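You operate a simulated robot arm through the tools that you are given. There is no shell and no other tool.

Carry out the task below with a simulated robot arm. There is one attempt and no reset: what you move stays moved.

Task
Ladle sweet sauce on the congee and the dumplings, then lid the tub.
Fine: one ladle each, on the tub's congee and the blue plate's dumplings, none spilt; ladle back in its pail; snap the lid on; slide the tub to the end of the counter.

It is judged by the outcome, as a careful person would: the job done as asked, and still so three seconds after it is handed in. It fails if anything else is knocked over, pushed out of place, dropped, spilled or broken. Lids that push on must go on centred and level and be pressed home; caps that screw on are set level and turned clockwise until they are tight.

Robot
A 7-joint arm with a two-finger parallel gripper, fixed in place. Base frame: the origin is on the floor under the middle of its stand, x ahead of it, y to its left, z up; the work surface is at about z = 800. Units: mm, degrees, N and s.
It reaches about 1479 mm from its shoulder. Its first joint turns from -166.0 to 166.0 degrees. Payload 4.4 kg.
Tool frame: the origin (TCP) lies between the finger pads and is the grasp point; the fingertips stand 23 mm ahead of it; z points along the fingers, y is the line along which they close. The gripper opens to 94 mm. The fingers are 38 mm wide and 10 mm thick; the gripper's body (54 by 96 mm) begins 39 mm behind the TCP.
Orientation is that of the tool frame in the base frame, as [roll, pitch, yaw] about the fixed x, y, z axes, in that order (R = Rz(yaw) Ry(pitch) Rx(roll)). With the fingers straight down and closing along the base's y, the tool's x points along the base's -x, its y along +y and its z along -z.

Tools
- The arm moves only by the tool drive_tool. Its argument "steps" is a list of rows, each a list of 7 numbers: the turn, a rotation vector about the tool's x, y, z in degrees, then the shift along the tool's x, y, z in mm, then the closure, from 0 (fully open) to 1 (shut). In form: [[wx, wy, wz, x, y, z, gripper], ...]. A call has 1 to 20 rows; each row shifts and turns the commanded pose from where the row before left it, along the tool's axes as they then stand. Each row takes 0.2 s and may step no farther than 50 mm and 8.6 degrees from the row before; otherwise, or with a gripper value out of range, the whole call is refused. A pose out of reach is approached as far as the arm can. The call stops where the force on the tool passes 40 N (or 10 N more than at its start, if that is more) or the arm is blocked; 0.2 s more then pass. The fingers move at their own pace (about 72 mm/s each) and stop on an object; they squeeze with about 38 N. The grip force told is the motor's: it shows also when the fingers shut on nothing. Time passes only in rows, and 0.2 s behind the last, so rows that do not move let the fingers close. The reply holds the time, the measured pose of the TCP, the force on the tool along the base axes, the opening and the grip force, in the units named above and with some noise, with the torque about the TCP (base axes, N m) and any sound that the robot's microphone picked up.
- Cameras (640 x 400 px; columns grow to the right, rows downward): "scene" is fixed at [399.9, -649.1, 1701.2]; the picture's right is [0.77, -0.64, 0.00], its down [-0.35, -0.42, -0.84] and it looks along [0.54, 0.65, -0.54] (base axes); focal length 337 px, centre (320, 200). "wrist" rides on the gripper at [86, 16, -74] in the tool frame; the picture's right is [-0.18, 0.98, 0.00], its down [-0.58, -0.11, -0.81] and it looks along [-0.79, -0.15, 0.59] (tool axes); focal length 243 px, centre (320, 200). There is no depth. A picture from a camera that has moved, and an enlarged one, comes with that camera's place and axes in the base frame and with its lens.
- camera(camera): a new picture of that camera. It takes no simulated time.
- zoom(camera, box): a new picture of the part [left, top, right, bottom] of that camera's present view, enlarged. It takes no simulated time.
- job_done(): hands the job in; it is judged then, once.

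Places have to be worked out from the pictures, the camera data and where the tool is seen. Open the gripper and draw the arm clear of the work before you hand the job in, unless the task says otherwise.

The tools are called after ">>>" by a JSON object that holds its "fn" and its "kwargs". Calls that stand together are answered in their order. drive_tool: Moves the arm, as the interface text tells. Its arguments: {"type":"object","properties":{"steps":{"type":"array","items":{"type":"array","items":{"type":"number"}}}},"required":["steps"]} The other tools are called the same way: camera (camera) takes a picture; zoom (camera, box) takes an enlarged picture of a part of a camera's view; job_done () hands the job in.

At the start:

```text
time_s: 0.0
tool_pos: [828.3, 38.1, 1406.0]
tool_rot: [179.9, -0.1, -179.9]
force: [0.1, 0.8, 0.2]
wrist_torque: [0.01, 0.06, 0.02]
finger_gap: 93.8
grip_force: 0.2
```

scene: 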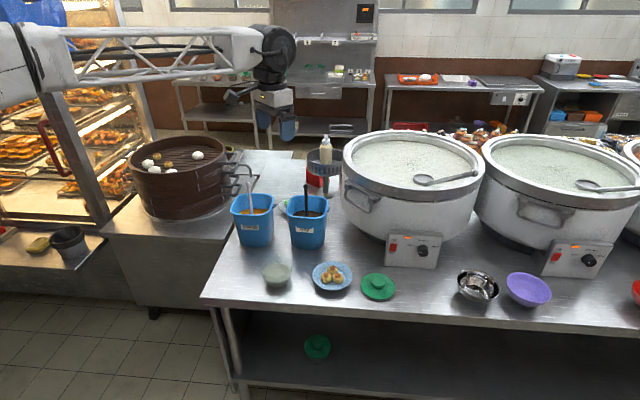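
wrist: 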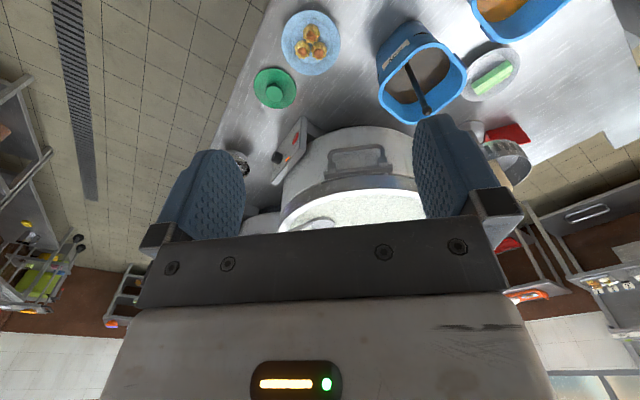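

I start by looking closely at the work area to find the pails, ladles, tub, plate and lid.

>>> {"fn": "zoom", "kwargs": {"camera": "scene", "box": [200, 160, 420, 310]}}

>>> {"fn": "zoom", "kwargs": {"camera": "scene", "box": [220, 180, 340, 260]}}

>>> {"fn": "zoom", "kwargs": {"camera": "wrist", "box": [220, 0, 640, 200]}}

>>> {"fn": "zoom", "kwargs": {"camera": "scene", "box": [240, 240, 420, 380]}}

```text
2.67 times, centred on (310, 235) of scene
camera zoom: at [399.9, -649.1, 1701.2], right [0.77, -0.64, 0.0], down [-0.35, -0.42, -0.84], along [0.54, 0.65, -0.54], focal length 900 px, centre (347, 107)
```

zoom: 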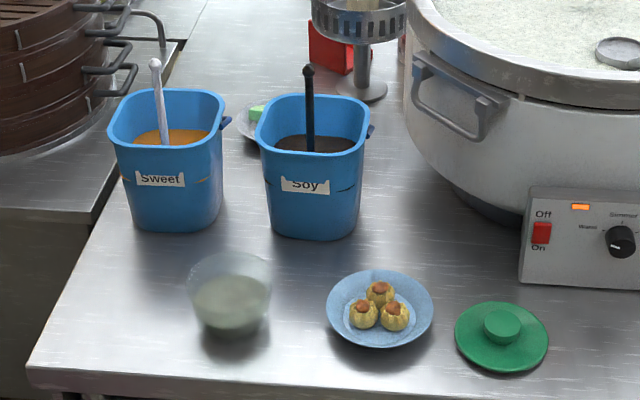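

```text
5.00 times, centred on (280, 220) of scene
camera zoom: at [399.9, -649.1, 1701.2], right [0.77, -0.64, 0.0], down [-0.35, -0.42, -0.84], along [0.54, 0.65, -0.54], focal length 1687 px, centre (520, 100)
```

zoom: 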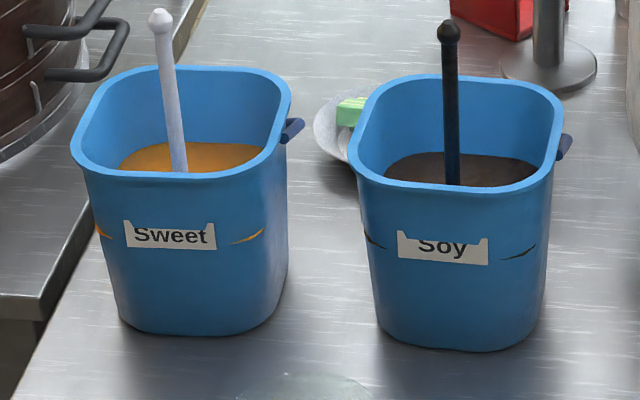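

```text
1.52 times, centred on (430, 100) of wrist
camera zoom: at [742.5, 55.4, 1479.4], right [0.18, 0.98, 0.0], down [0.58, -0.11, 0.81], along [0.79, -0.15, -0.59], focal length 370 px, centre (152, 352)
```

zoom: 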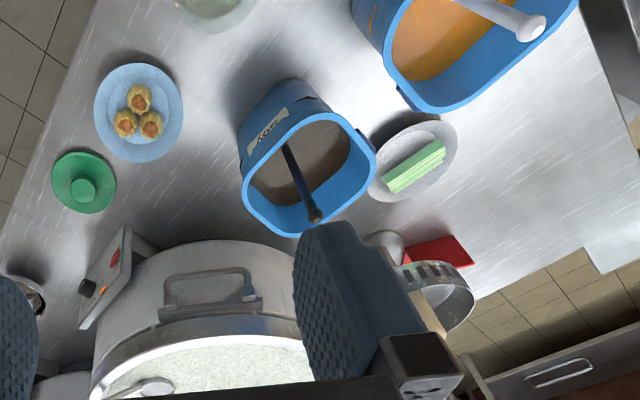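

```text
2.86 times, centred on (330, 310) of scene
camera zoom: at [399.9, -649.1, 1701.2], right [0.77, -0.64, 0.0], down [-0.35, -0.42, -0.84], along [0.54, 0.65, -0.54], focal length 964 px, centre (291, -114)
```

zoom: 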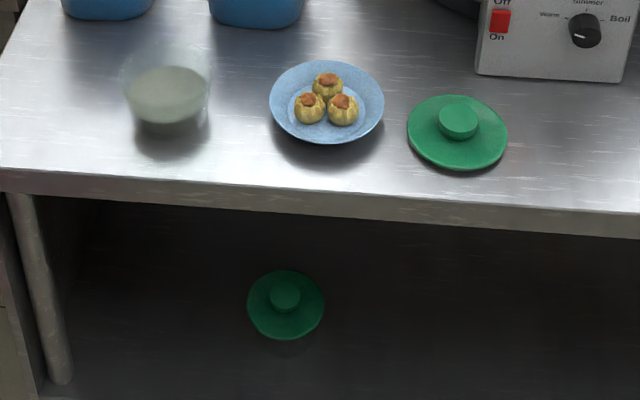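

The sweet pail is the left one, with the white ladle. By my estimate its handle top is near (885, 348, 1082), the tub near (850, 115), the plate near (988, -12) and a lid near (1090, -137). I move the wrist camera over the pails to see them from above.

>>> {"fn": "drive_tool", "kwargs": {"steps": [[0, 0, 0, 20, 35, 0, 0], [0, 0, 0, 20, 35, 0, 0], [0, 0, 0, 20, 35, 0, 0], [0, 0, 0, 20, 35, 0, 0], [0, 0, 0, 20, 35, 0, 0], [0, 0, 0, 20, 35, 0, 0], [0, 0, 0, 20, 35, 0, 0], [0, 0, 0, 20, 35, 0, 0], [0, 7.5, 0, 0, 0, 0, 0], [0, 7.5, 0, 0, 0, 0, 0], [0, 7.5, 0, 0, 0, 0, 0], [0, 7.5, 0, 0, 0, 0, 0]]}}

>>> {"fn": "camera", "kwargs": {"camera": "wrist"}}

>>> {"fn": "camera", "kwargs": {"camera": "scene"}}

```text
time_s: 2.6
tool_pos: [668.3, 320.1, 1405.6]
tool_rot: [180.0, -30.1, -179.9]
force: [-0.4, 0.2, 0.0]
wrist_torque: [-0.05, 0.0, 0.0]
finger_gap: 94.2
grip_force: 0.0
```

```text
taken
camera wrist: at [631.1, 335.9, 1513.8], right [0.16, 0.98, -0.09], down [0.91, -0.11, 0.41], along [0.39, -0.15, -0.91], focal length 243 px, centre (320, 200)
```

wrist: 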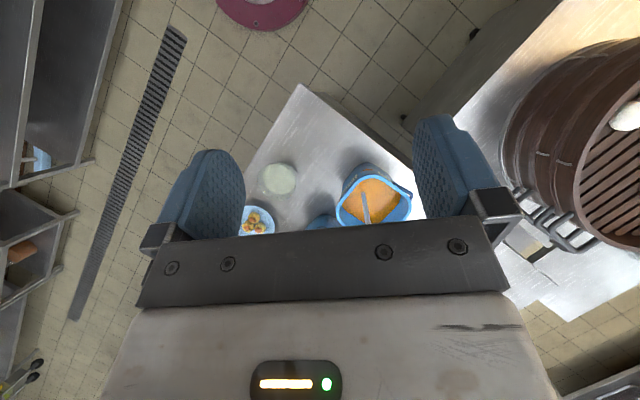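

```text
taken
```

scene: 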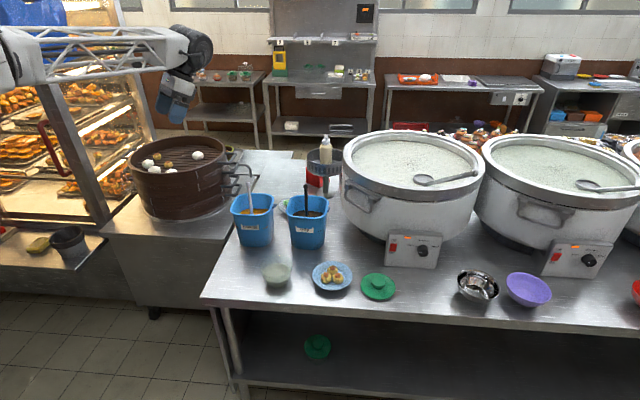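

The overhead view shows the counter's near-left corner, the tub and the sweet pail. I zoom in for detail.

>>> {"fn": "zoom", "kwargs": {"camera": "wrist", "box": [230, 80, 430, 240]}}

>>> {"fn": "zoom", "kwargs": {"camera": "wrist", "box": [330, 155, 420, 235]}}

```text
2.50 times, centred on (330, 160) of wrist
camera zoom: at [631.1, 335.9, 1513.8], right [0.16, 0.98, -0.09], down [0.91, -0.11, 0.41], along [0.39, -0.15, -0.91], focal length 606 px, centre (295, 300)
```

zoom: 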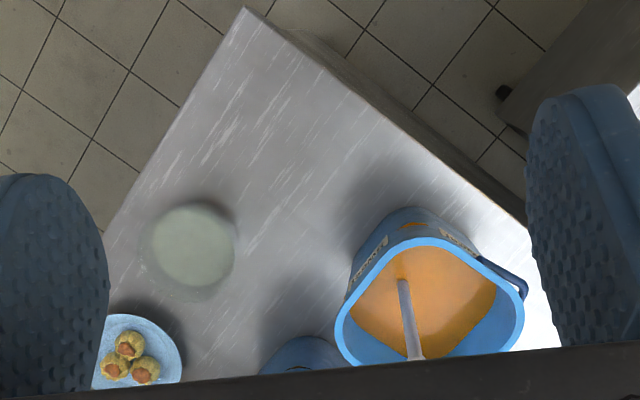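

```text
5.00 times, centred on (375, 195) of wrist
camera zoom: at [631.1, 335.9, 1513.8], right [0.16, 0.98, -0.09], down [0.91, -0.11, 0.41], along [0.39, -0.15, -0.91], focal length 1213 px, centre (45, 225)
```

zoom: 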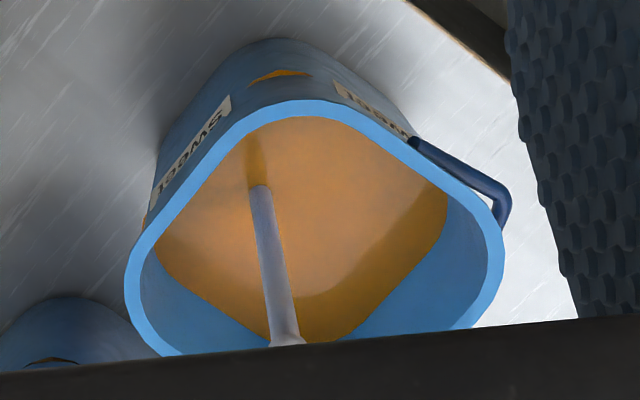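

The counter is turned by 45°: its left end runs along x−y≈370 and its front edge along x+y≈813. I lower the camera toward the tub for a close look at it and at the lid.

>>> {"fn": "drive_tool", "kwargs": {"steps": [[0, 0, 0, -25.7, -19.9, 31.3, 0], [0, 0, 0, -25.7, -19.9, 31.3, 0], [0, 0, 0, -25.7, -19.9, 31.3, 0], [0, 0, 0, -25.7, -19.9, 31.3, 0], [0, 0, 0, -25.7, -19.9, 31.3, 0], [0, 0, 0, -25.7, -19.9, 31.3, 0], [0, 0, 0, -25.7, -19.9, 31.3, 0], [0, 0, 0, -25.7, -19.9, 31.3, 0]]}}

>>> {"fn": "camera", "kwargs": {"camera": "wrist"}}

>>> {"fn": "zoom", "kwargs": {"camera": "wrist", "box": [235, 120, 405, 226]}}

>>> {"fn": "zoom", "kwargs": {"camera": "scene", "box": [245, 245, 325, 305]}}

```text
time_s: 4.4
tool_pos: [722.4, 160.0, 1084.4]
tool_rot: [180.0, -29.9, -180.0]
force: [0.2, -0.1, -0.3]
wrist_torque: [0.01, 0.0, -0.02]
finger_gap: 93.9
grip_force: 0.1
```

```text
taken
camera wrist: at [683.8, 176.9, 1193.0], right [0.16, 0.98, -0.09], down [0.91, -0.11, 0.41], along [0.39, -0.15, -0.91], focal length 243 px, centre (320, 200)
```

wrist: 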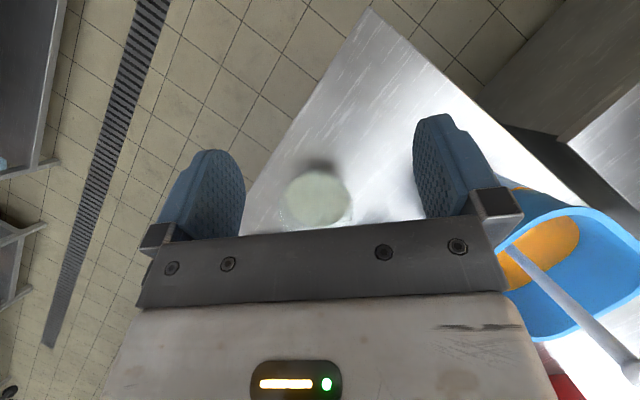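

```text
3.76 times, centred on (320, 173) of wrist
camera zoom: at [683.8, 176.9, 1193.0], right [0.16, 0.98, -0.09], down [0.91, -0.11, 0.41], along [0.39, -0.15, -0.91], focal length 913 px, centre (320, 302)
```

zoom: 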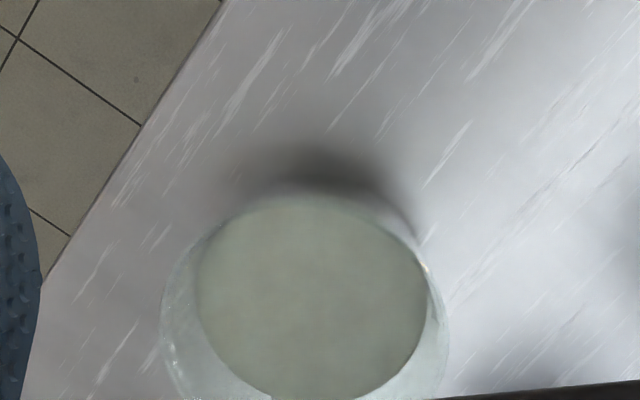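

```text
6.67 times, centred on (285, 275) of scene
camera zoom: at [399.9, -649.1, 1701.2], right [0.77, -0.64, 0.0], down [-0.35, -0.42, -0.84], along [0.54, 0.65, -0.54], focal length 2250 px, centre (553, -300)
```

zoom: 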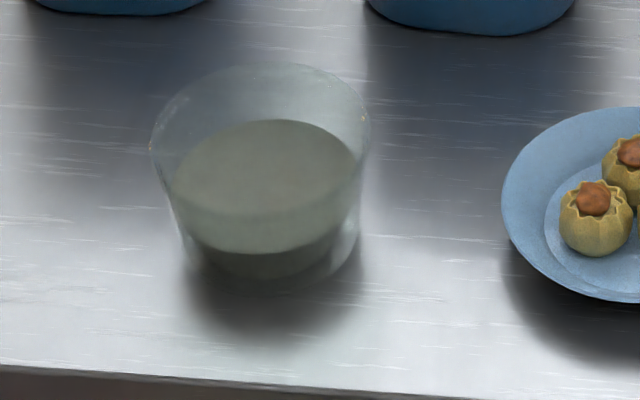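

The tub is clear plastic: its rim is about 117 mm across, near (843, 120), at z≈860. Now I look at the lid on the counter and at the plate from above.

>>> {"fn": "drive_tool", "kwargs": {"steps": [[0, 0, 0, -18.3, -29.75, -20.8, 0], [0, 0, 0, -18.3, -29.75, -20.8, 0], [0, 0, 0, -18.3, -29.75, -20.8, 0], [0, 0, 0, -18.3, -29.75, -20.8, 0], [0, 0, 0, -18.3, -29.75, -20.8, 0], [0, 0, 0, -18.3, -29.75, -20.8, 0], [0, 0, 0, -18.3, -29.75, -20.8, 0], [0, 0, 0, -18.3, -29.75, -20.8, 0]]}}

>>> {"fn": "camera", "kwargs": {"camera": "wrist"}}

>>> {"fn": "zoom", "kwargs": {"camera": "wrist", "box": [235, 110, 415, 235]}}

>>> {"fn": "zoom", "kwargs": {"camera": "scene", "box": [280, 315, 360, 375]}}

>>> {"fn": "zoom", "kwargs": {"camera": "scene", "box": [335, 255, 425, 315]}}

```text
time_s: 6.2
tool_pos: [932.2, -78.0, 1156.2]
tool_rot: [179.9, -30.0, 179.9]
force: [-0.3, -0.5, -0.3]
wrist_torque: [-0.01, -0.05, 0.0]
finger_gap: 93.8
grip_force: 0.1
```

```text
taken
camera wrist: at [895.0, -61.3, 1264.0], right [0.16, 0.98, -0.09], down [0.91, -0.11, 0.41], along [0.39, -0.15, -0.91], focal length 243 px, centre (320, 200)
```

wrist: 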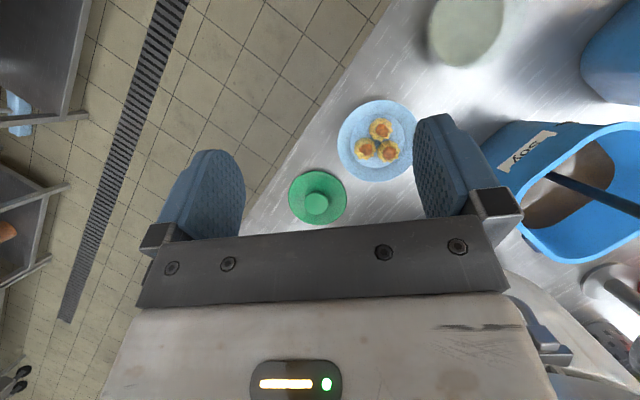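

```text
3.20 times, centred on (325, 172) of wrist
camera zoom: at [895.0, -61.3, 1264.0], right [0.16, 0.98, -0.09], down [0.91, -0.11, 0.41], along [0.39, -0.15, -0.91], focal length 776 px, centre (304, 288)
```

zoom: 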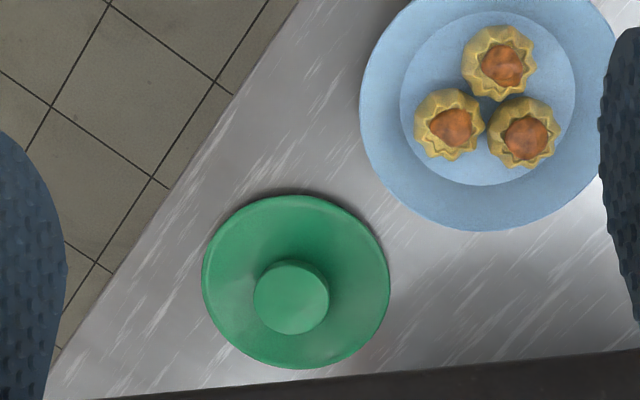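

```text
6.67 times, centred on (320, 345) of scene
camera zoom: at [399.9, -649.1, 1701.2], right [0.77, -0.64, 0.0], down [-0.35, -0.42, -0.84], along [0.54, 0.65, -0.54], focal length 2250 px, centre (320, -767)
```

zoom: 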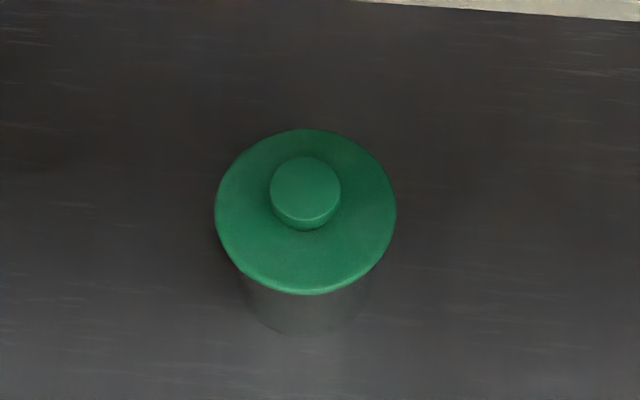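

```text
6.67 times, centred on (380, 285) of scene
camera zoom: at [399.9, -649.1, 1701.2], right [0.77, -0.64, 0.0], down [-0.35, -0.42, -0.84], along [0.54, 0.65, -0.54], focal length 2250 px, centre (-80, -367)
```

zoom: 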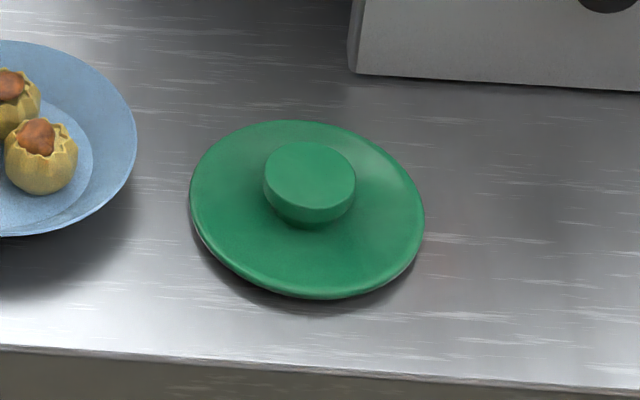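

The shelf item is a separate tub that is already lidded, so the counter lid is the one to use: about 123 mm across, centred near (1088, −138), knob about 46 mm wide with its top at z≈833. The plate centre is near (987, −11). Next I take a close look at the sweet ladle.

>>> {"fn": "drive_tool", "kwargs": {"steps": [[0, 0, 0, 11, 46.9, 5.3, 0], [0, 0, 0, 11, 46.9, 5.3, 0], [0, 0, 0, 11, 46.9, 5.3, 0], [0, 0, 0, 11, 46.9, 5.3, 0], [0, 0, 0, 11, 46.9, 5.3, 0], [0, 0, 0, 11, 46.9, 5.3, 0], [0, 0, 0, 11, 46.9, 5.3, 0], [0, 0, 0, 11, 46.9, 5.3, 0], [0, 0, 0, 11, 46.9, 5.3, 0], [0, 0, 0, 11, 46.9, 5.3, 0]]}}

>>> {"fn": "camera", "kwargs": {"camera": "wrist"}}

>>> {"fn": "zoom", "kwargs": {"camera": "wrist", "box": [235, 80, 415, 235]}}

>>> {"fn": "zoom", "kwargs": {"camera": "scene", "box": [215, 130, 295, 220]}}

```text
time_s: 8.4
tool_pos: [811.6, 389.6, 1164.0]
tool_rot: [-180.0, -30.0, 179.9]
force: [0.3, 0.5, 0.2]
wrist_torque: [-0.01, 0.0, 0.03]
finger_gap: 93.9
grip_force: 0.0
```

```text
taken
camera wrist: at [773.2, 406.0, 1271.6], right [0.16, 0.98, -0.09], down [0.91, -0.11, 0.41], along [0.39, -0.15, -0.91], focal length 243 px, centre (320, 200)
```

wrist: 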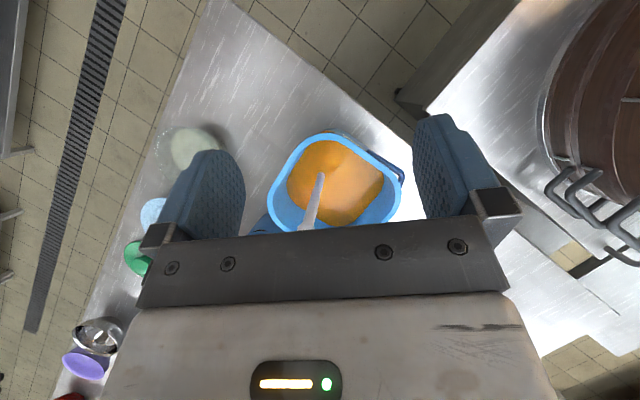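

```text
2.58 times, centred on (325, 158) of wrist
camera zoom: at [773.2, 406.0, 1271.6], right [0.16, 0.98, -0.09], down [0.91, -0.11, 0.41], along [0.39, -0.15, -0.91], focal length 626 px, centre (307, 310)
```

zoom: 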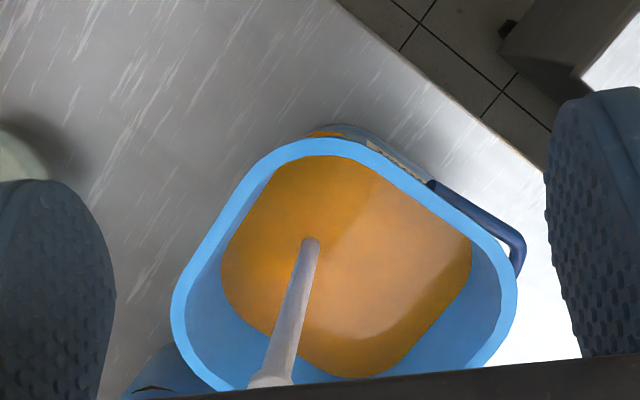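

```text
4.44 times, centred on (255, 175) of scene
camera zoom: at [399.9, -649.1, 1701.2], right [0.77, -0.64, 0.0], down [-0.35, -0.42, -0.84], along [0.54, 0.65, -0.54], focal length 1500 px, centre (609, 311)
```

zoom: 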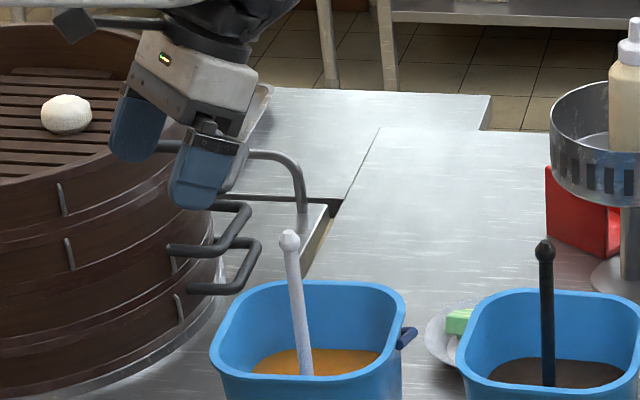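

The sweet handle stands almost vertical at about (886, 356), top near z≈1080, rim near z≈957. I will grip it obliquely, with the tool pointing 45° down toward azimuth 45° and closing horizontally. I raise a little and turn to that orientation in place.

>>> {"fn": "drive_tool", "kwargs": {"steps": [[0, 0, 0, 20, 0, -34.6, 0], [0, -7.5, 0, 0, 0, 0, 0], [0, -7.5, 0, 0, 0, 0, 0], [0, -7.5, 0, 0, 0, 0, 0], [0, -7.5, 0, 0, 0, 0, 0], [0, -7.5, 0, 0, 0, 0, 0], [0, -7.5, 0, 0, 0, 0, 0], [0, -7.5, 0, 0, 0, 0, 0], [0, -7.5, 0, 0, 0, 0, 0], [0, -7.5, 0, 0, 0, 0, 0], [0, -7.5, 0, 0, 0, 0, 0], [-5.303, 0, -5.303, 0, 0, 0, 0], [-5.303, 0, -5.303, 0, 0, 0, 0], [-5.303, 0, -5.303, 0, 0, 0, 0], [-5.303, 0, -5.303, 0, 0, 0, 0], [-5.303, 0, -5.303, 0, 0, 0, 0], [-5.303, 0, -5.303, 0, 0, 0, 0]]}}

>>> {"fn": "camera", "kwargs": {"camera": "wrist"}}

>>> {"fn": "camera", "kwargs": {"camera": "scene"}}

```text
time_s: 12.0
tool_pos: [809.7, 389.7, 1204.0]
tool_rot: [179.9, 45.0, -135.2]
force: [0.5, -0.7, -0.5]
wrist_torque: [0.01, 0.03, -0.03]
finger_gap: 94.0
grip_force: 0.0
```

```text
taken
camera wrist: at [718.1, 321.4, 1196.8], right [-0.6, 0.79, 0.13], down [-0.04, -0.19, 0.98], along [0.8, 0.59, 0.14], focal length 243 px, centre (320, 200)
```

wrist: 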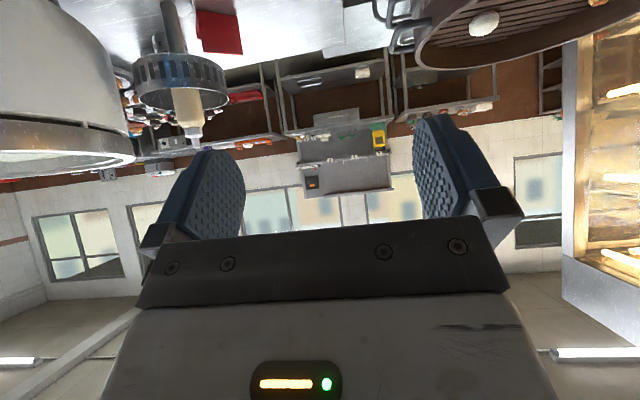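

```text
taken
```

scene: 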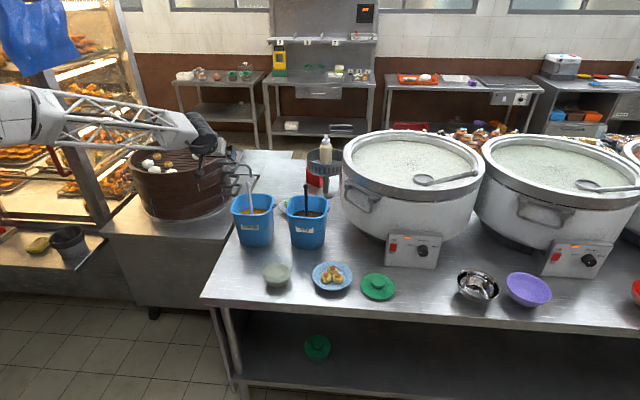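

Orientation reached. I move to a pre-grasp point about 120 mm back along the tool axis from the grasp point.

>>> {"fn": "drive_tool", "kwargs": {"steps": [[0, 0, 0, 31.1, -25.9, 5.1, 0], [0, 0, 0, 31.1, -25.9, 5.1, 0], [0, 0, 0, 31.1, -25.9, 5.1, 0], [0, 0, 0, 0, 0, 0, 0]]}}

>>> {"fn": "camera", "kwargs": {"camera": "wrist"}}

>>> {"fn": "zoom", "kwargs": {"camera": "scene", "box": [100, 90, 340, 250]}}

```text
time_s: 13.0
tool_pos: [823.3, 295.8, 1128.3]
tool_rot: [180.0, 45.0, -135.1]
force: [0.2, 0.4, 0.7]
wrist_torque: [-0.03, -0.01, -0.01]
finger_gap: 94.1
grip_force: 0.1
```

```text
taken
camera wrist: at [732.6, 227.4, 1119.4], right [-0.6, 0.79, 0.13], down [-0.04, -0.19, 0.98], along [0.8, 0.59, 0.14], focal length 243 px, centre (320, 200)
```

wrist: 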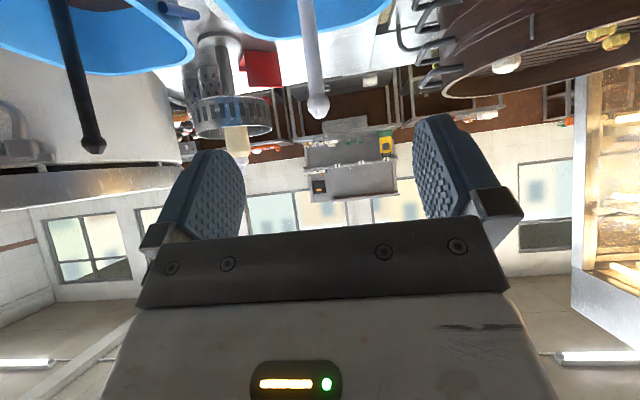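

```text
2.50 times, centred on (220, 170) of scene
camera zoom: at [399.9, -649.1, 1701.2], right [0.77, -0.64, 0.0], down [-0.35, -0.42, -0.84], along [0.54, 0.65, -0.54], focal length 844 px, centre (570, 275)
```

zoom: 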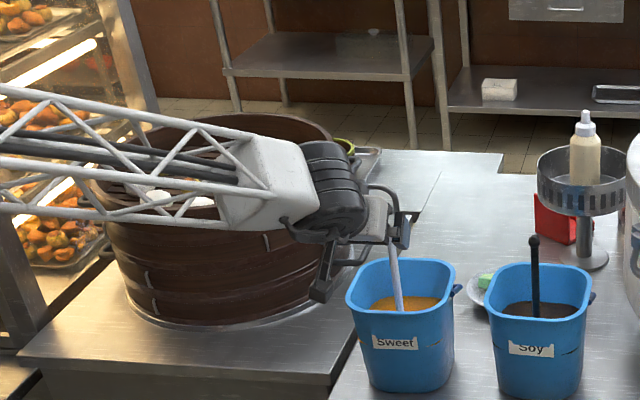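

The wrist view shows the handle knob between the fingers, matching (886.5, 353, 1075). I advance 121 mm along the tool axis with a 4 mm lateral correction, leaving the gripper open.

>>> {"fn": "drive_tool", "kwargs": {"steps": [[0, 0, 0, 0.2, -4.2, 25, 0], [0, 0, 0, 0.2, 0, 35, 0], [0, 0, 0, 0.2, 0, 35, 0], [0, 0, 0, 0.2, 0, 26, 0], [0, 0, 0, 0, 0, 0, 0]]}}

>>> {"fn": "camera", "kwargs": {"camera": "wrist"}}

>>> {"fn": "zoom", "kwargs": {"camera": "scene", "box": [190, 140, 310, 250]}}

```text
time_s: 14.2
tool_pos: [889.0, 351.9, 1041.5]
tool_rot: [-180.0, 45.0, -135.0]
force: [0.9, 0.9, 0.0]
wrist_torque: [-0.01, 0.01, -0.02]
finger_gap: 93.8
grip_force: 0.2
```

```text
taken
camera wrist: at [796.8, 283.5, 1033.7], right [-0.6, 0.79, 0.13], down [-0.04, -0.19, 0.98], along [0.8, 0.59, 0.14], focal length 243 px, centre (320, 200)
```

wrist: 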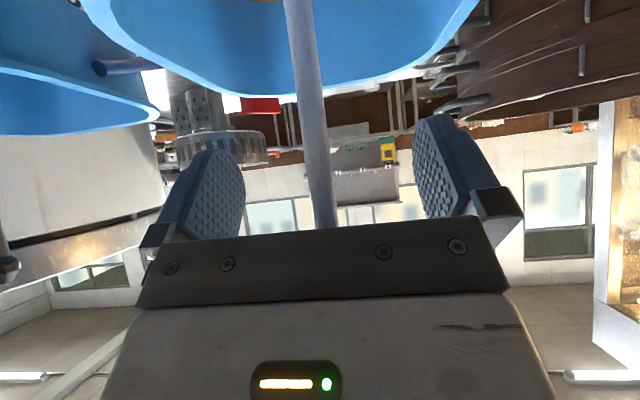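

```text
3.64 times, centred on (250, 195) of scene
camera zoom: at [399.9, -649.1, 1701.2], right [0.77, -0.64, 0.0], down [-0.35, -0.42, -0.84], along [0.54, 0.65, -0.54], focal length 1227 px, centre (574, 218)
```

zoom: 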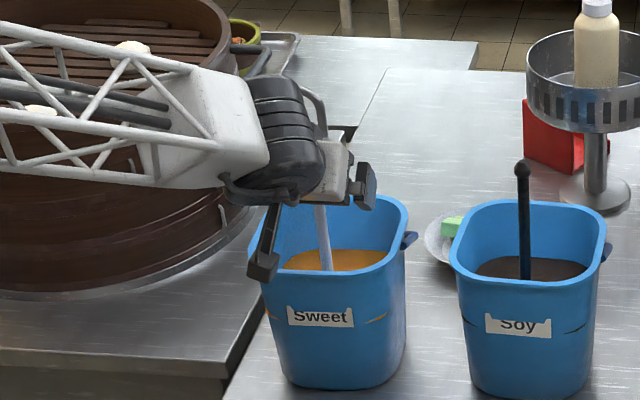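

The rod lies centred between the pads at the TCP, so I close the gripper on it without moving.

>>> {"fn": "drive_tool", "kwargs": {"steps": [[0, 0, 0, 0, 0, 0, 1], [0, 0, 0, 0, 0, 0, 1], [0, 0, 0, 0, 0, 0, 1], [0, 0, 0, 0, 0, 0, 1], [0, 0, 0, 0, 0, 0, 1]]}}

>>> {"fn": "zoom", "kwargs": {"camera": "scene", "box": [190, 140, 310, 250]}}

>>> {"fn": "camera", "kwargs": {"camera": "wrist"}}

```text
time_s: 15.4
tool_pos: [889.3, 352.0, 1042.6]
tool_rot: [180.0, 45.0, -135.0]
force: [-0.3, -0.1, 0.4]
wrist_torque: [0.03, 0.05, 0.03]
finger_gap: 11.5
grip_force: 38.4
```

```text
3.64 times, centred on (250, 195) of scene
camera zoom: at [399.9, -649.1, 1701.2], right [0.77, -0.64, 0.0], down [-0.35, -0.42, -0.84], along [0.54, 0.65, -0.54], focal length 1227 px, centre (574, 218)
```

zoom: 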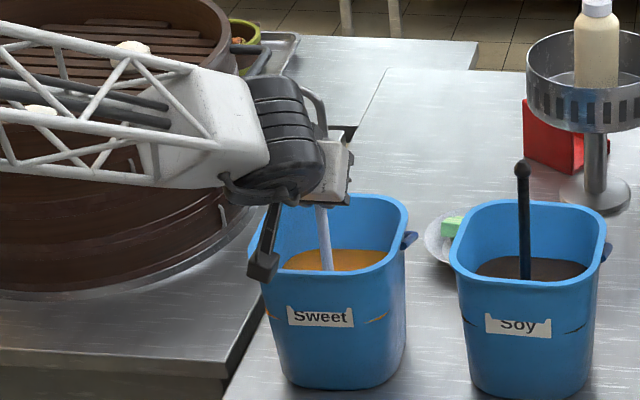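

```text
taken
camera wrist: at [796.7, 283.3, 1034.0], right [-0.6, 0.79, 0.13], down [-0.04, -0.19, 0.98], along [0.8, 0.59, 0.14], focal length 243 px, centre (320, 200)
```

wrist: 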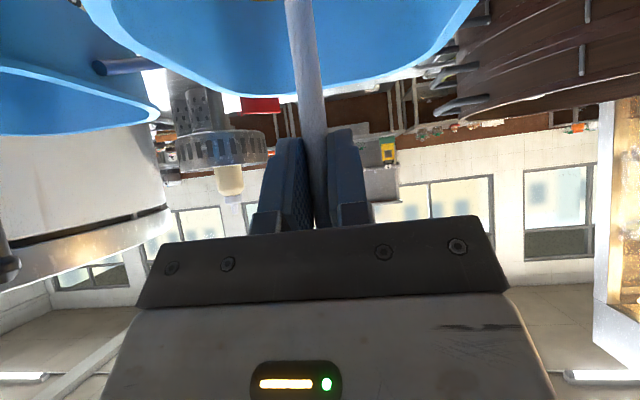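

Gripped at 11.5 mm. I lift slowly, straight up along base z, and watch the ladle.

>>> {"fn": "drive_tool", "kwargs": {"steps": [[0, 0, 0, -3.5, 0, -3.5, 1], [0, 0, 0, -7.07, 0, -7.07, 1], [0, 0, 0, -7.07, 0, -7.07, 1], [0, 0, 0, -7.07, 0, -7.07, 1], [0, 0, 0, -7.07, 0, -7.07, 1], [0, 0, 0, -7.07, 0, -7.07, 1], [0, 0, 0, -7.07, 0, -7.07, 1], [0, 0, 0, 0, 0, 0, 1]]}}

>>> {"fn": "zoom", "kwargs": {"camera": "scene", "box": [190, 130, 310, 250]}}

>>> {"fn": "camera", "kwargs": {"camera": "wrist"}}

```text
time_s: 17.2
tool_pos: [889.2, 354.1, 1107.8]
tool_rot: [180.0, 45.1, -135.0]
force: [0.3, -0.3, -1.1]
wrist_torque: [0.0, -0.01, 0.0]
finger_gap: 11.7
grip_force: 38.0
```

```text
3.33 times, centred on (250, 190) of scene
camera zoom: at [399.9, -649.1, 1701.2], right [0.77, -0.64, 0.0], down [-0.35, -0.42, -0.84], along [0.54, 0.65, -0.54], focal length 1125 px, centre (553, 233)
```

zoom: 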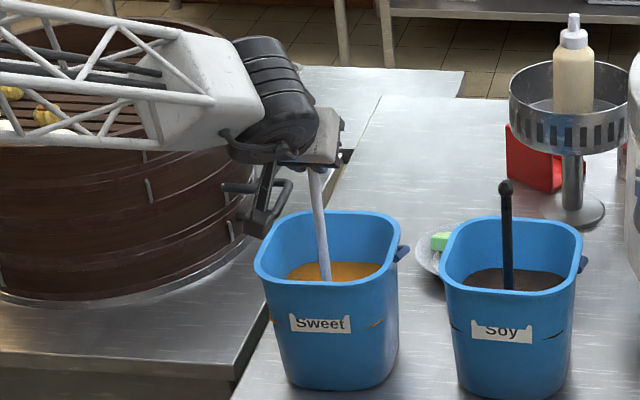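

```text
taken
camera wrist: at [797.0, 285.1, 1099.6], right [-0.6, 0.79, 0.13], down [-0.04, -0.19, 0.98], along [0.8, 0.59, 0.14], focal length 243 px, centre (320, 200)
```

wrist: 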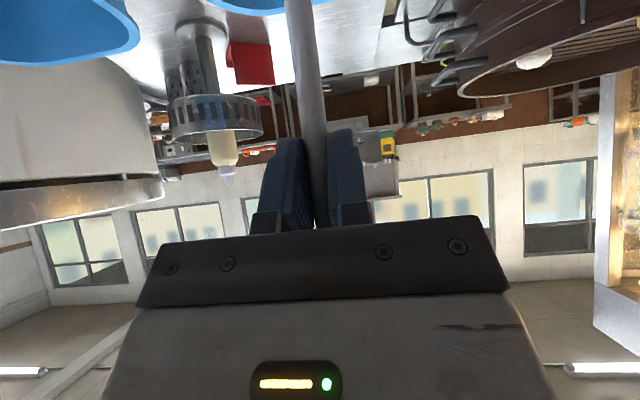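

Lifting works, with the load about 1 N. I continue straight up slowly.

>>> {"fn": "drive_tool", "kwargs": {"steps": [[0, 0, 0, -5, 0, -5, 1], [0, 0, 0, -5, 0, -5, 1], [0, 0, 0, -5, 0, -5, 1], [0, 0, 0, -5, 0, -5, 1], [0, 0, 0, -5, 0, -5, 1], [0, 0, 0, -5, 0, -5, 1], [0, 0, 0, -5, 0, -5, 1], [0, 0, 0, 0, 0, 0, 1]]}}

>>> {"fn": "zoom", "kwargs": {"camera": "scene", "box": [190, 130, 310, 250]}}

>>> {"fn": "camera", "kwargs": {"camera": "wrist"}}

```text
time_s: 19.0
tool_pos: [889.2, 352.9, 1156.6]
tool_rot: [-180.0, 45.1, -135.0]
force: [0.8, -0.1, -1.1]
wrist_torque: [-0.03, -0.03, 0.01]
finger_gap: 11.8
grip_force: 37.9
```

```text
3.33 times, centred on (250, 190) of scene
camera zoom: at [399.9, -649.1, 1701.2], right [0.77, -0.64, 0.0], down [-0.35, -0.42, -0.84], along [0.54, 0.65, -0.54], focal length 1125 px, centre (553, 233)
```

zoom: 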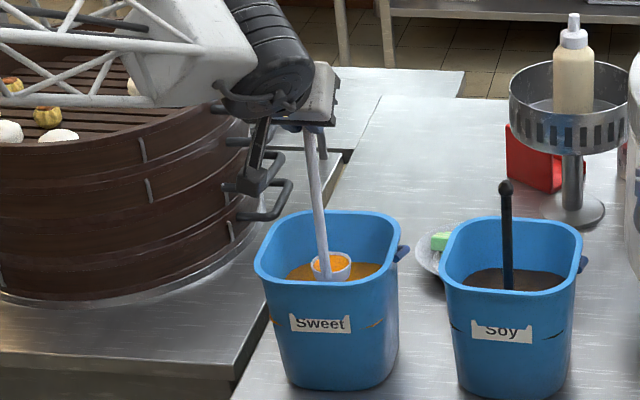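

```text
taken
camera wrist: at [797.4, 285.0, 1148.5], right [-0.6, 0.79, 0.13], down [-0.04, -0.19, 0.98], along [0.8, 0.59, 0.14], focal length 243 px, centre (320, 200)
```

wrist: 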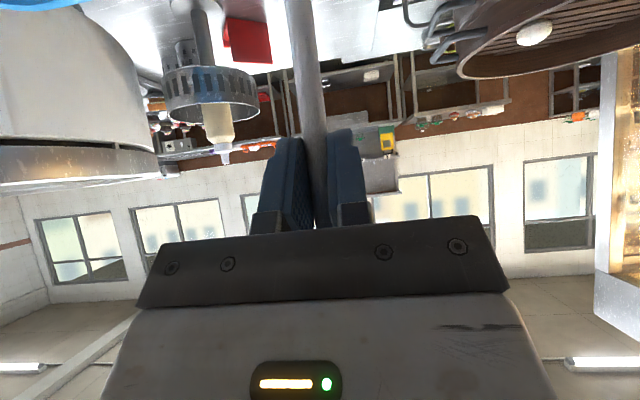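

The ladle's cup has come out full of orange sauce. I zoom in to see the cup relative to the rod.

>>> {"fn": "zoom", "kwargs": {"camera": "scene", "box": [230, 160, 280, 220]}}

```text
6.67 times, centred on (255, 190) of scene
camera zoom: at [399.9, -649.1, 1701.2], right [0.77, -0.64, 0.0], down [-0.35, -0.42, -0.84], along [0.54, 0.65, -0.54], focal length 2250 px, centre (753, 267)
```

zoom: 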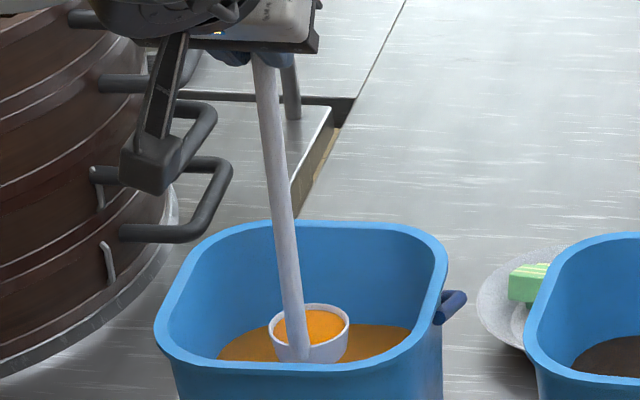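

The cup is about 45 mm across, its rim about 207 mm below the TCP, offset from the rod along azimuth ~45° as hoped. I keep lifting until it clears the pail rim, then pause to check for drips.

>>> {"fn": "drive_tool", "kwargs": {"steps": [[0, 0, 0, -5, 0, -5, 1], [0, 0, 0, -7, 0, -7, 1], [0, 0, 0, -7, 0, -7, 1], [0, 0, 0, -7, 0, -7, 1], [0, 0, 0, -7, 0, -7, 1], [0, 0, 0, -7, 0, -7, 1], [0, 0, 0, -7, 0, -7, 1], [0, 0, 0, -7, 0, -7, 1], [0, 0, 0, -5, 0, -5, 1], [0, 0, 0, -3, 0, -3, 1], [0, 0, 0, 0, 0, 0, 1], [0, 0, 0, 0, 0, 0, 1], [0, 0, 0, 0, 0, 0, 1]]}}

>>> {"fn": "zoom", "kwargs": {"camera": "scene", "box": [225, 140, 285, 220]}}

>>> {"fn": "camera", "kwargs": {"camera": "scene"}}

>>> {"fn": "camera", "kwargs": {"camera": "wrist"}}

```text
time_s: 21.8
tool_pos: [891.1, 353.1, 1245.0]
tool_rot: [-180.0, 45.0, -135.0]
force: [-0.1, 0.3, -1.5]
wrist_torque: [0.0, 0.03, -0.01]
finger_gap: 11.6
grip_force: 38.2
```

```text
5.00 times, centred on (255, 180) of scene
camera zoom: at [399.9, -649.1, 1701.2], right [0.77, -0.64, 0.0], down [-0.35, -0.42, -0.84], along [0.54, 0.65, -0.54], focal length 1687 px, centre (645, 300)
```

zoom: 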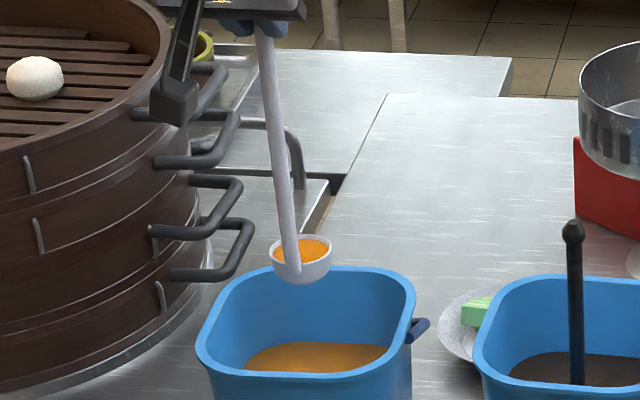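

```text
taken
```

scene: 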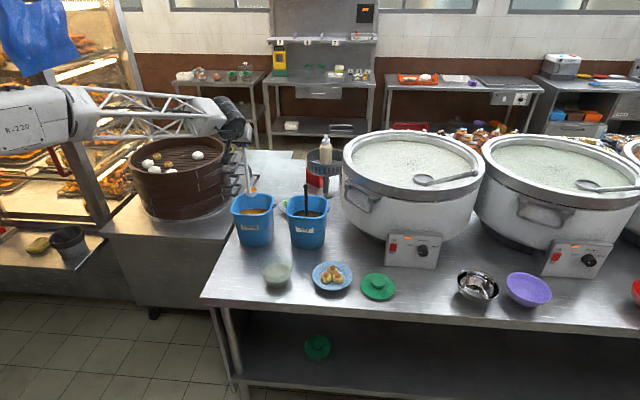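

```text
taken
camera wrist: at [798.3, 285.0, 1235.9], right [-0.6, 0.79, 0.13], down [-0.04, -0.19, 0.98], along [0.8, 0.59, 0.14], focal length 243 px, centre (320, 200)
```

wrist: 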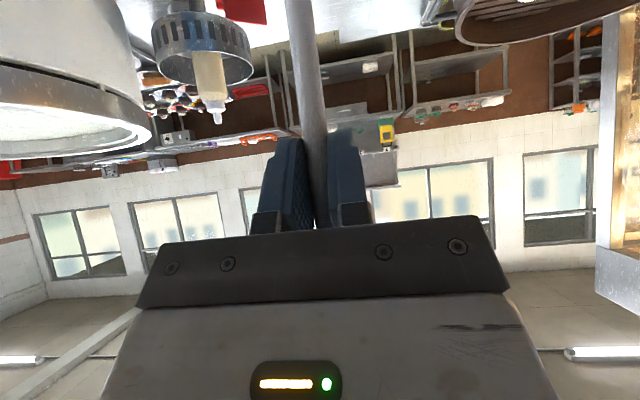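

The cup is full, level and shows no drips. I place the tub at (835.5, 117, rim z≈870). I carry the ladle upright and slowly with a ramped move to over the tub, keeping height.

>>> {"fn": "drive_tool", "kwargs": {"steps": [[0, 0, 0, 2.91, -2.83, -2.91, 1], [0, 0, 0, 5.83, -5.67, -5.83, 1], [0, 0, 0, 8.74, -8.5, -8.74, 1], [0, 0, 0, 11.65, -11.34, -11.65, 1], [0, 0, 0, 11.65, -11.34, -11.65, 1], [0, 0, 0, 11.65, -11.34, -11.65, 1], [0, 0, 0, 11.65, -11.34, -11.65, 1], [0, 0, 0, 11.65, -11.34, -11.65, 1], [0, 0, 0, 11.65, -11.34, -11.65, 1], [0, 0, 0, 11.65, -11.34, -11.65, 1], [0, 0, 0, 11.65, -11.34, -11.65, 1], [0, 0, 0, 11.65, -11.34, -11.65, 1], [0, 0, 0, 11.65, -11.34, -11.65, 1], [0, 0, 0, 11.65, -11.34, -11.65, 1], [0, 0, 0, 8.74, -8.5, -8.74, 1], [0, 0, 0, 5.83, -5.67, -5.83, 1], [0, 0, 0, 2, -1.95, -2, 1], [0, 0, 0, 0, 0, 0, 1]]}}

>>> {"fn": "camera", "kwargs": {"camera": "scene"}}

>>> {"fn": "zoom", "kwargs": {"camera": "scene", "box": [220, 200, 340, 300]}}

>>> {"fn": "zoom", "kwargs": {"camera": "scene", "box": [240, 200, 300, 290]}}

```text
time_s: 25.6
tool_pos: [835.9, 78.8, 1244.9]
tool_rot: [180.0, 45.1, -135.1]
force: [-0.8, 0.7, -1.3]
wrist_torque: [-0.05, 0.03, -0.01]
finger_gap: 11.7
grip_force: 37.7
```

```text
taken
```

scene: 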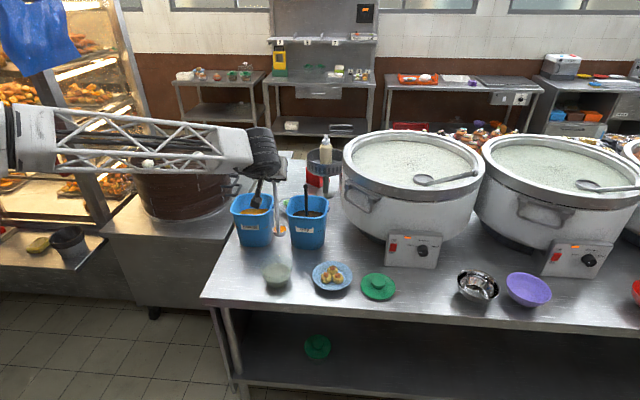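

```text
4.00 times, centred on (280, 250) of scene
camera zoom: at [399.9, -649.1, 1701.2], right [0.77, -0.64, 0.0], down [-0.35, -0.42, -0.84], along [0.54, 0.65, -0.54], focal length 1350 px, centre (480, 0)
```

zoom: 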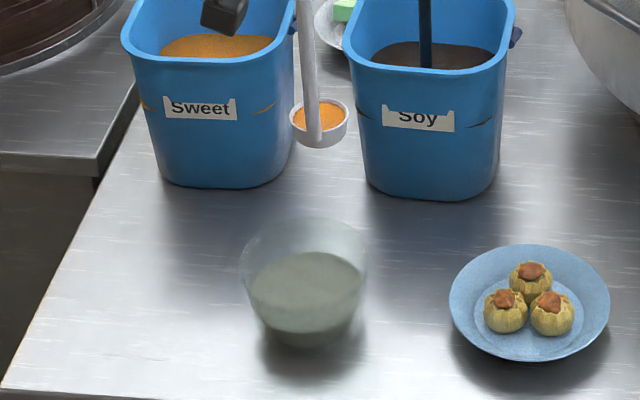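

```text
4.44 times, centred on (270, 245) of scene
camera zoom: at [399.9, -649.1, 1701.2], right [0.77, -0.64, 0.0], down [-0.35, -0.42, -0.84], along [0.54, 0.65, -0.54], focal length 1500 px, centre (542, 0)
```

zoom: 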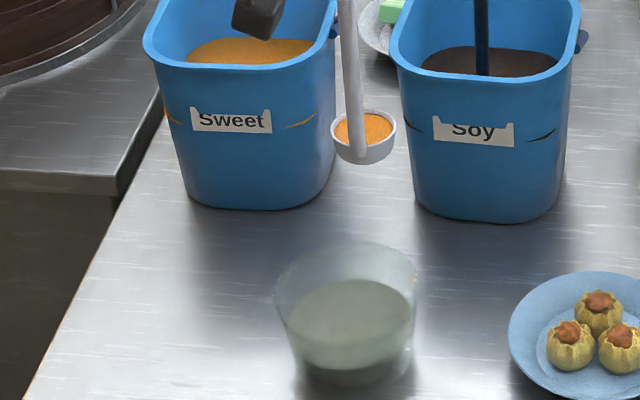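

The cup is level and full, and matches my geometry (offset about 23 mm from the rod, rim 210 mm below the TCP). I lower it gently to just above the tub, ready to pour.

>>> {"fn": "drive_tool", "kwargs": {"steps": [[0, 0, 0, 3.5, 0, 3.5, 1], [0, 0, 0, 6.4, -0.6, 7.8, 1], [0, 0, 0, 9.9, -0.6, 11.3, 1], [0, 0, 0, 13.4, -0.6, 14.8, 1], [0, 0, 0, 13.4, -0.6, 14.8, 1], [0, 0, 0, 14.1, 0, 14.1, 1], [0, 0, 0, 10.6, 0, 10.6, 1], [0, 0, 0, 7.1, 0, 7.1, 1], [0, 0, 0, 3.5, 0, 3.5, 1], [0, 0, 0, 0, 0, 0, 1]]}}

>>> {"fn": "zoom", "kwargs": {"camera": "scene", "box": [230, 200, 330, 300]}}

>>> {"fn": "camera", "kwargs": {"camera": "wrist"}}

```text
time_s: 27.8
tool_pos: [842.7, 81.3, 1124.4]
tool_rot: [180.0, 45.0, -134.9]
force: [0.1, -0.2, -1.8]
wrist_torque: [0.0, 0.02, 0.01]
finger_gap: 11.4
grip_force: 38.1
```

```text
4.00 times, centred on (280, 250) of scene
camera zoom: at [399.9, -649.1, 1701.2], right [0.77, -0.64, 0.0], down [-0.35, -0.42, -0.84], along [0.54, 0.65, -0.54], focal length 1350 px, centre (480, 0)
```

zoom: 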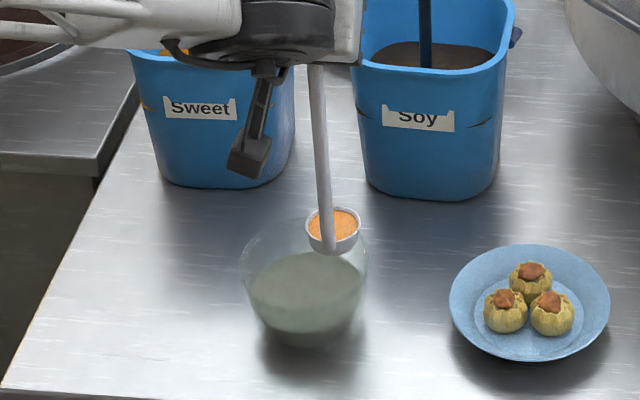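

```text
taken
camera wrist: at [750.7, 11.9, 1115.3], right [-0.6, 0.79, 0.13], down [-0.04, -0.19, 0.98], along [0.8, 0.59, 0.14], focal length 243 px, centre (320, 200)
```

wrist: 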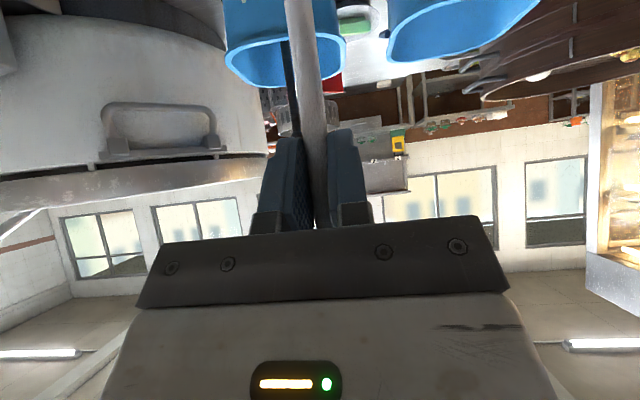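

The cup is over the tub, its lip within 5 mm of the tub's centre line. I start tipping it sideways about the pour lip, 4° per row, with a first batch to 20° to check the motion.

>>> {"fn": "drive_tool", "kwargs": {"steps": [[2.828, 0, -2.828, -0.823, 14.71, -0.823, 1], [2.828, 0, -2.828, -0.823, 14.71, -0.823, 1], [2.828, 0, -2.828, -0.823, 14.71, -0.823, 1], [2.828, 0, -2.828, -0.823, 14.71, -0.823, 1], [2.828, 0, -2.828, -0.823, 14.71, -0.823, 1]]}}

>>> {"fn": "zoom", "kwargs": {"camera": "scene", "box": [230, 200, 330, 300]}}

```text
time_s: 29.0
tool_pos: [788.6, 133.5, 1120.9]
tool_rot: [-152.7, 41.7, -116.1]
force: [-0.6, 0.3, -0.8]
wrist_torque: [0.01, 0.07, 0.02]
finger_gap: 11.5
grip_force: 37.9
```

```text
4.00 times, centred on (280, 250) of scene
camera zoom: at [399.9, -649.1, 1701.2], right [0.77, -0.64, 0.0], down [-0.35, -0.42, -0.84], along [0.54, 0.65, -0.54], focal length 1350 px, centre (480, 0)
```

zoom: 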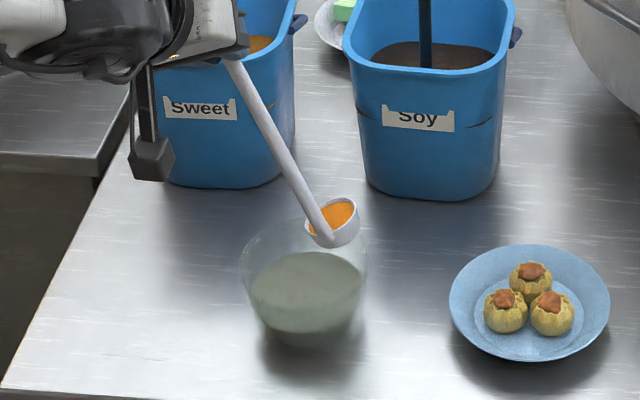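

Motion matches the plan, and the sauce is still held with the lip over the tub. I continue tipping to 44° while lowering about 10 mm.

>>> {"fn": "drive_tool", "kwargs": {"steps": [[2.828, 0, -2.828, 0.4, 15.7, 0.4, 1], [2.828, 0, -2.828, 0.4, 15.7, 0.4, 1], [2.828, 0, -2.828, 0.4, 15.7, 0.4, 1], [2.828, 0, -2.828, 0.4, 15.7, 0.4, 1], [2.828, 0, -2.828, 0.4, 15.7, 0.4, 1], [2.828, 0, -2.828, -0.823, 14.71, -0.823, 1]]}}

>>> {"fn": "zoom", "kwargs": {"camera": "scene", "box": [230, 200, 330, 300]}}

```text
time_s: 30.4
tool_pos: [732.8, 187.0, 1072.6]
tool_rot: [-126.1, 30.5, -100.1]
force: [0.2, 0.4, -1.0]
wrist_torque: [0.07, 0.1, -0.03]
finger_gap: 11.6
grip_force: 37.5
```

```text
4.00 times, centred on (280, 250) of scene
camera zoom: at [399.9, -649.1, 1701.2], right [0.77, -0.64, 0.0], down [-0.35, -0.42, -0.84], along [0.54, 0.65, -0.54], focal length 1350 px, centre (480, 0)
```

zoom: 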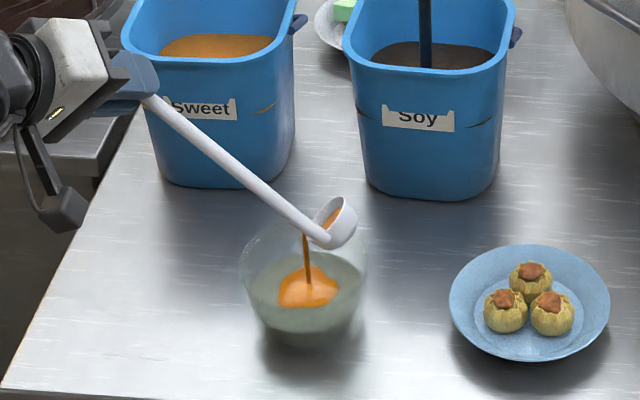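

Sauce is streaming onto the middle of the congee. I continue to tip about the lip to let it all run out.

>>> {"fn": "drive_tool", "kwargs": {"steps": [[2.828, 0, -2.828, -0.823, 14.71, -0.823, 1], [2.828, 0, -2.828, -0.823, 14.71, -0.823, 1], [2.828, 0, -2.828, -0.823, 14.71, -0.823, 1], [2.828, 0, -2.828, -0.823, 14.71, -0.823, 1], [2.828, 0, -2.828, -0.823, 14.71, -0.823, 1], [2.828, 0, -2.828, -0.823, 14.71, -0.823, 1], [2.828, 0, -2.828, -0.823, 14.71, -0.823, 1]]}}

>>> {"fn": "zoom", "kwargs": {"camera": "scene", "box": [230, 200, 330, 300]}}

```text
time_s: 32.0
tool_pos: [690.0, 234.0, 992.7]
tool_rot: [-102.9, 12.4, -91.4]
force: [-0.5, 0.5, -1.8]
wrist_torque: [0.14, 0.18, 0.0]
finger_gap: 11.5
grip_force: 37.7
```

```text
4.00 times, centred on (280, 250) of scene
camera zoom: at [399.9, -649.1, 1701.2], right [0.77, -0.64, 0.0], down [-0.35, -0.42, -0.84], along [0.54, 0.65, -0.54], focal length 1350 px, centre (480, 0)
```

zoom: 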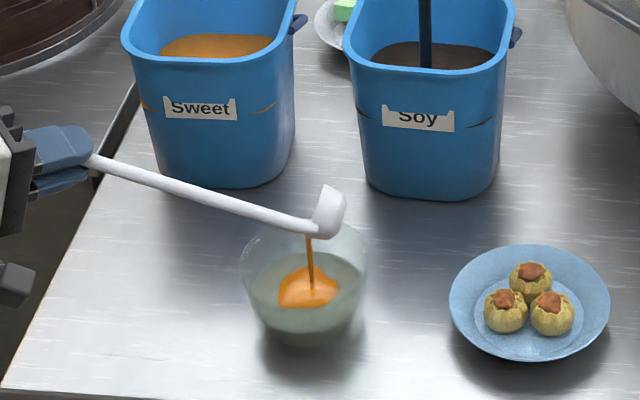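

The stream still falls in the tub. I continue to 100° tilt and hold for it to drain.

>>> {"fn": "drive_tool", "kwargs": {"steps": [[2.828, 0, -2.828, -0.823, 14.71, -0.823, 1], [2.828, 0, -2.828, -0.823, 14.71, -0.823, 1], [2.828, 0, -2.828, -0.823, 14.71, -0.823, 1], [2.828, 0, -2.828, -0.823, 14.71, -0.823, 1], [2.828, 0, -2.828, -0.823, 14.71, -0.823, 1], [2.828, 0, -2.828, -0.823, 14.71, -0.823, 1], [2.828, 0, -2.828, -0.823, 14.71, -0.823, 1], [0, 0, 0, 0, 0, 0, 1], [0, 0, 0, 0, 0, 0, 1], [0, 0, 0, 0, 0, 0, 1], [0, 0, 0, 0, 0, 0, 1], [0, 0, 0, 0, 0, 0, 1]]}}

>>> {"fn": "zoom", "kwargs": {"camera": "scene", "box": [230, 200, 330, 300]}}

>>> {"fn": "camera", "kwargs": {"camera": "wrist"}}

```text
time_s: 34.6
tool_pos: [675.7, 248.0, 889.8]
tool_rot: [-82.8, -7.1, -90.5]
force: [-0.7, -1.3, -1.4]
wrist_torque: [0.1, 0.16, -0.03]
finger_gap: 11.6
grip_force: 37.6
```

```text
4.00 times, centred on (280, 250) of scene
camera zoom: at [399.9, -649.1, 1701.2], right [0.77, -0.64, 0.0], down [-0.35, -0.42, -0.84], along [0.54, 0.65, -0.54], focal length 1350 px, centre (480, 0)
```

zoom: 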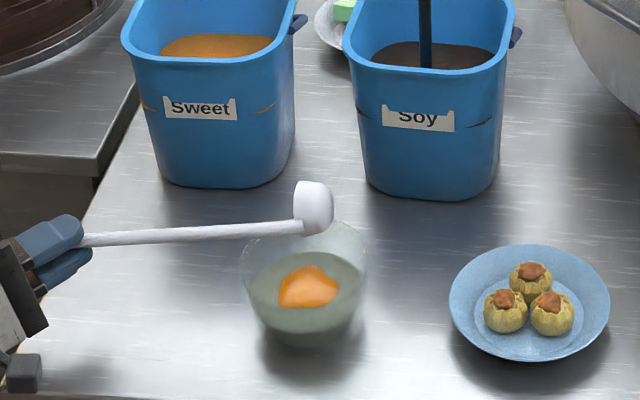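

```text
taken
camera wrist: at [603.6, 159.3, 876.3], right [0.12, 0.06, -0.99], down [-0.81, 0.58, -0.06], along [0.57, 0.81, 0.12], focal length 243 px, centre (320, 200)
```

wrist: 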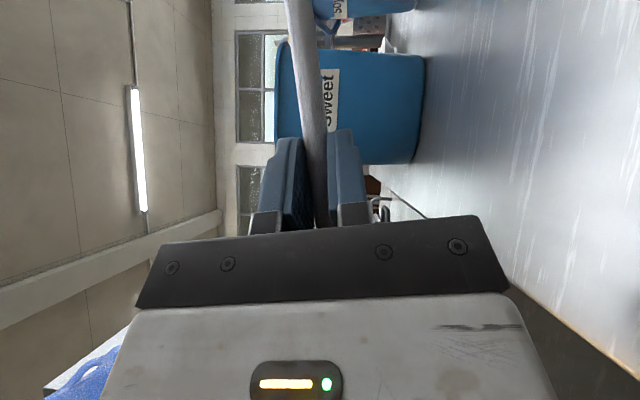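

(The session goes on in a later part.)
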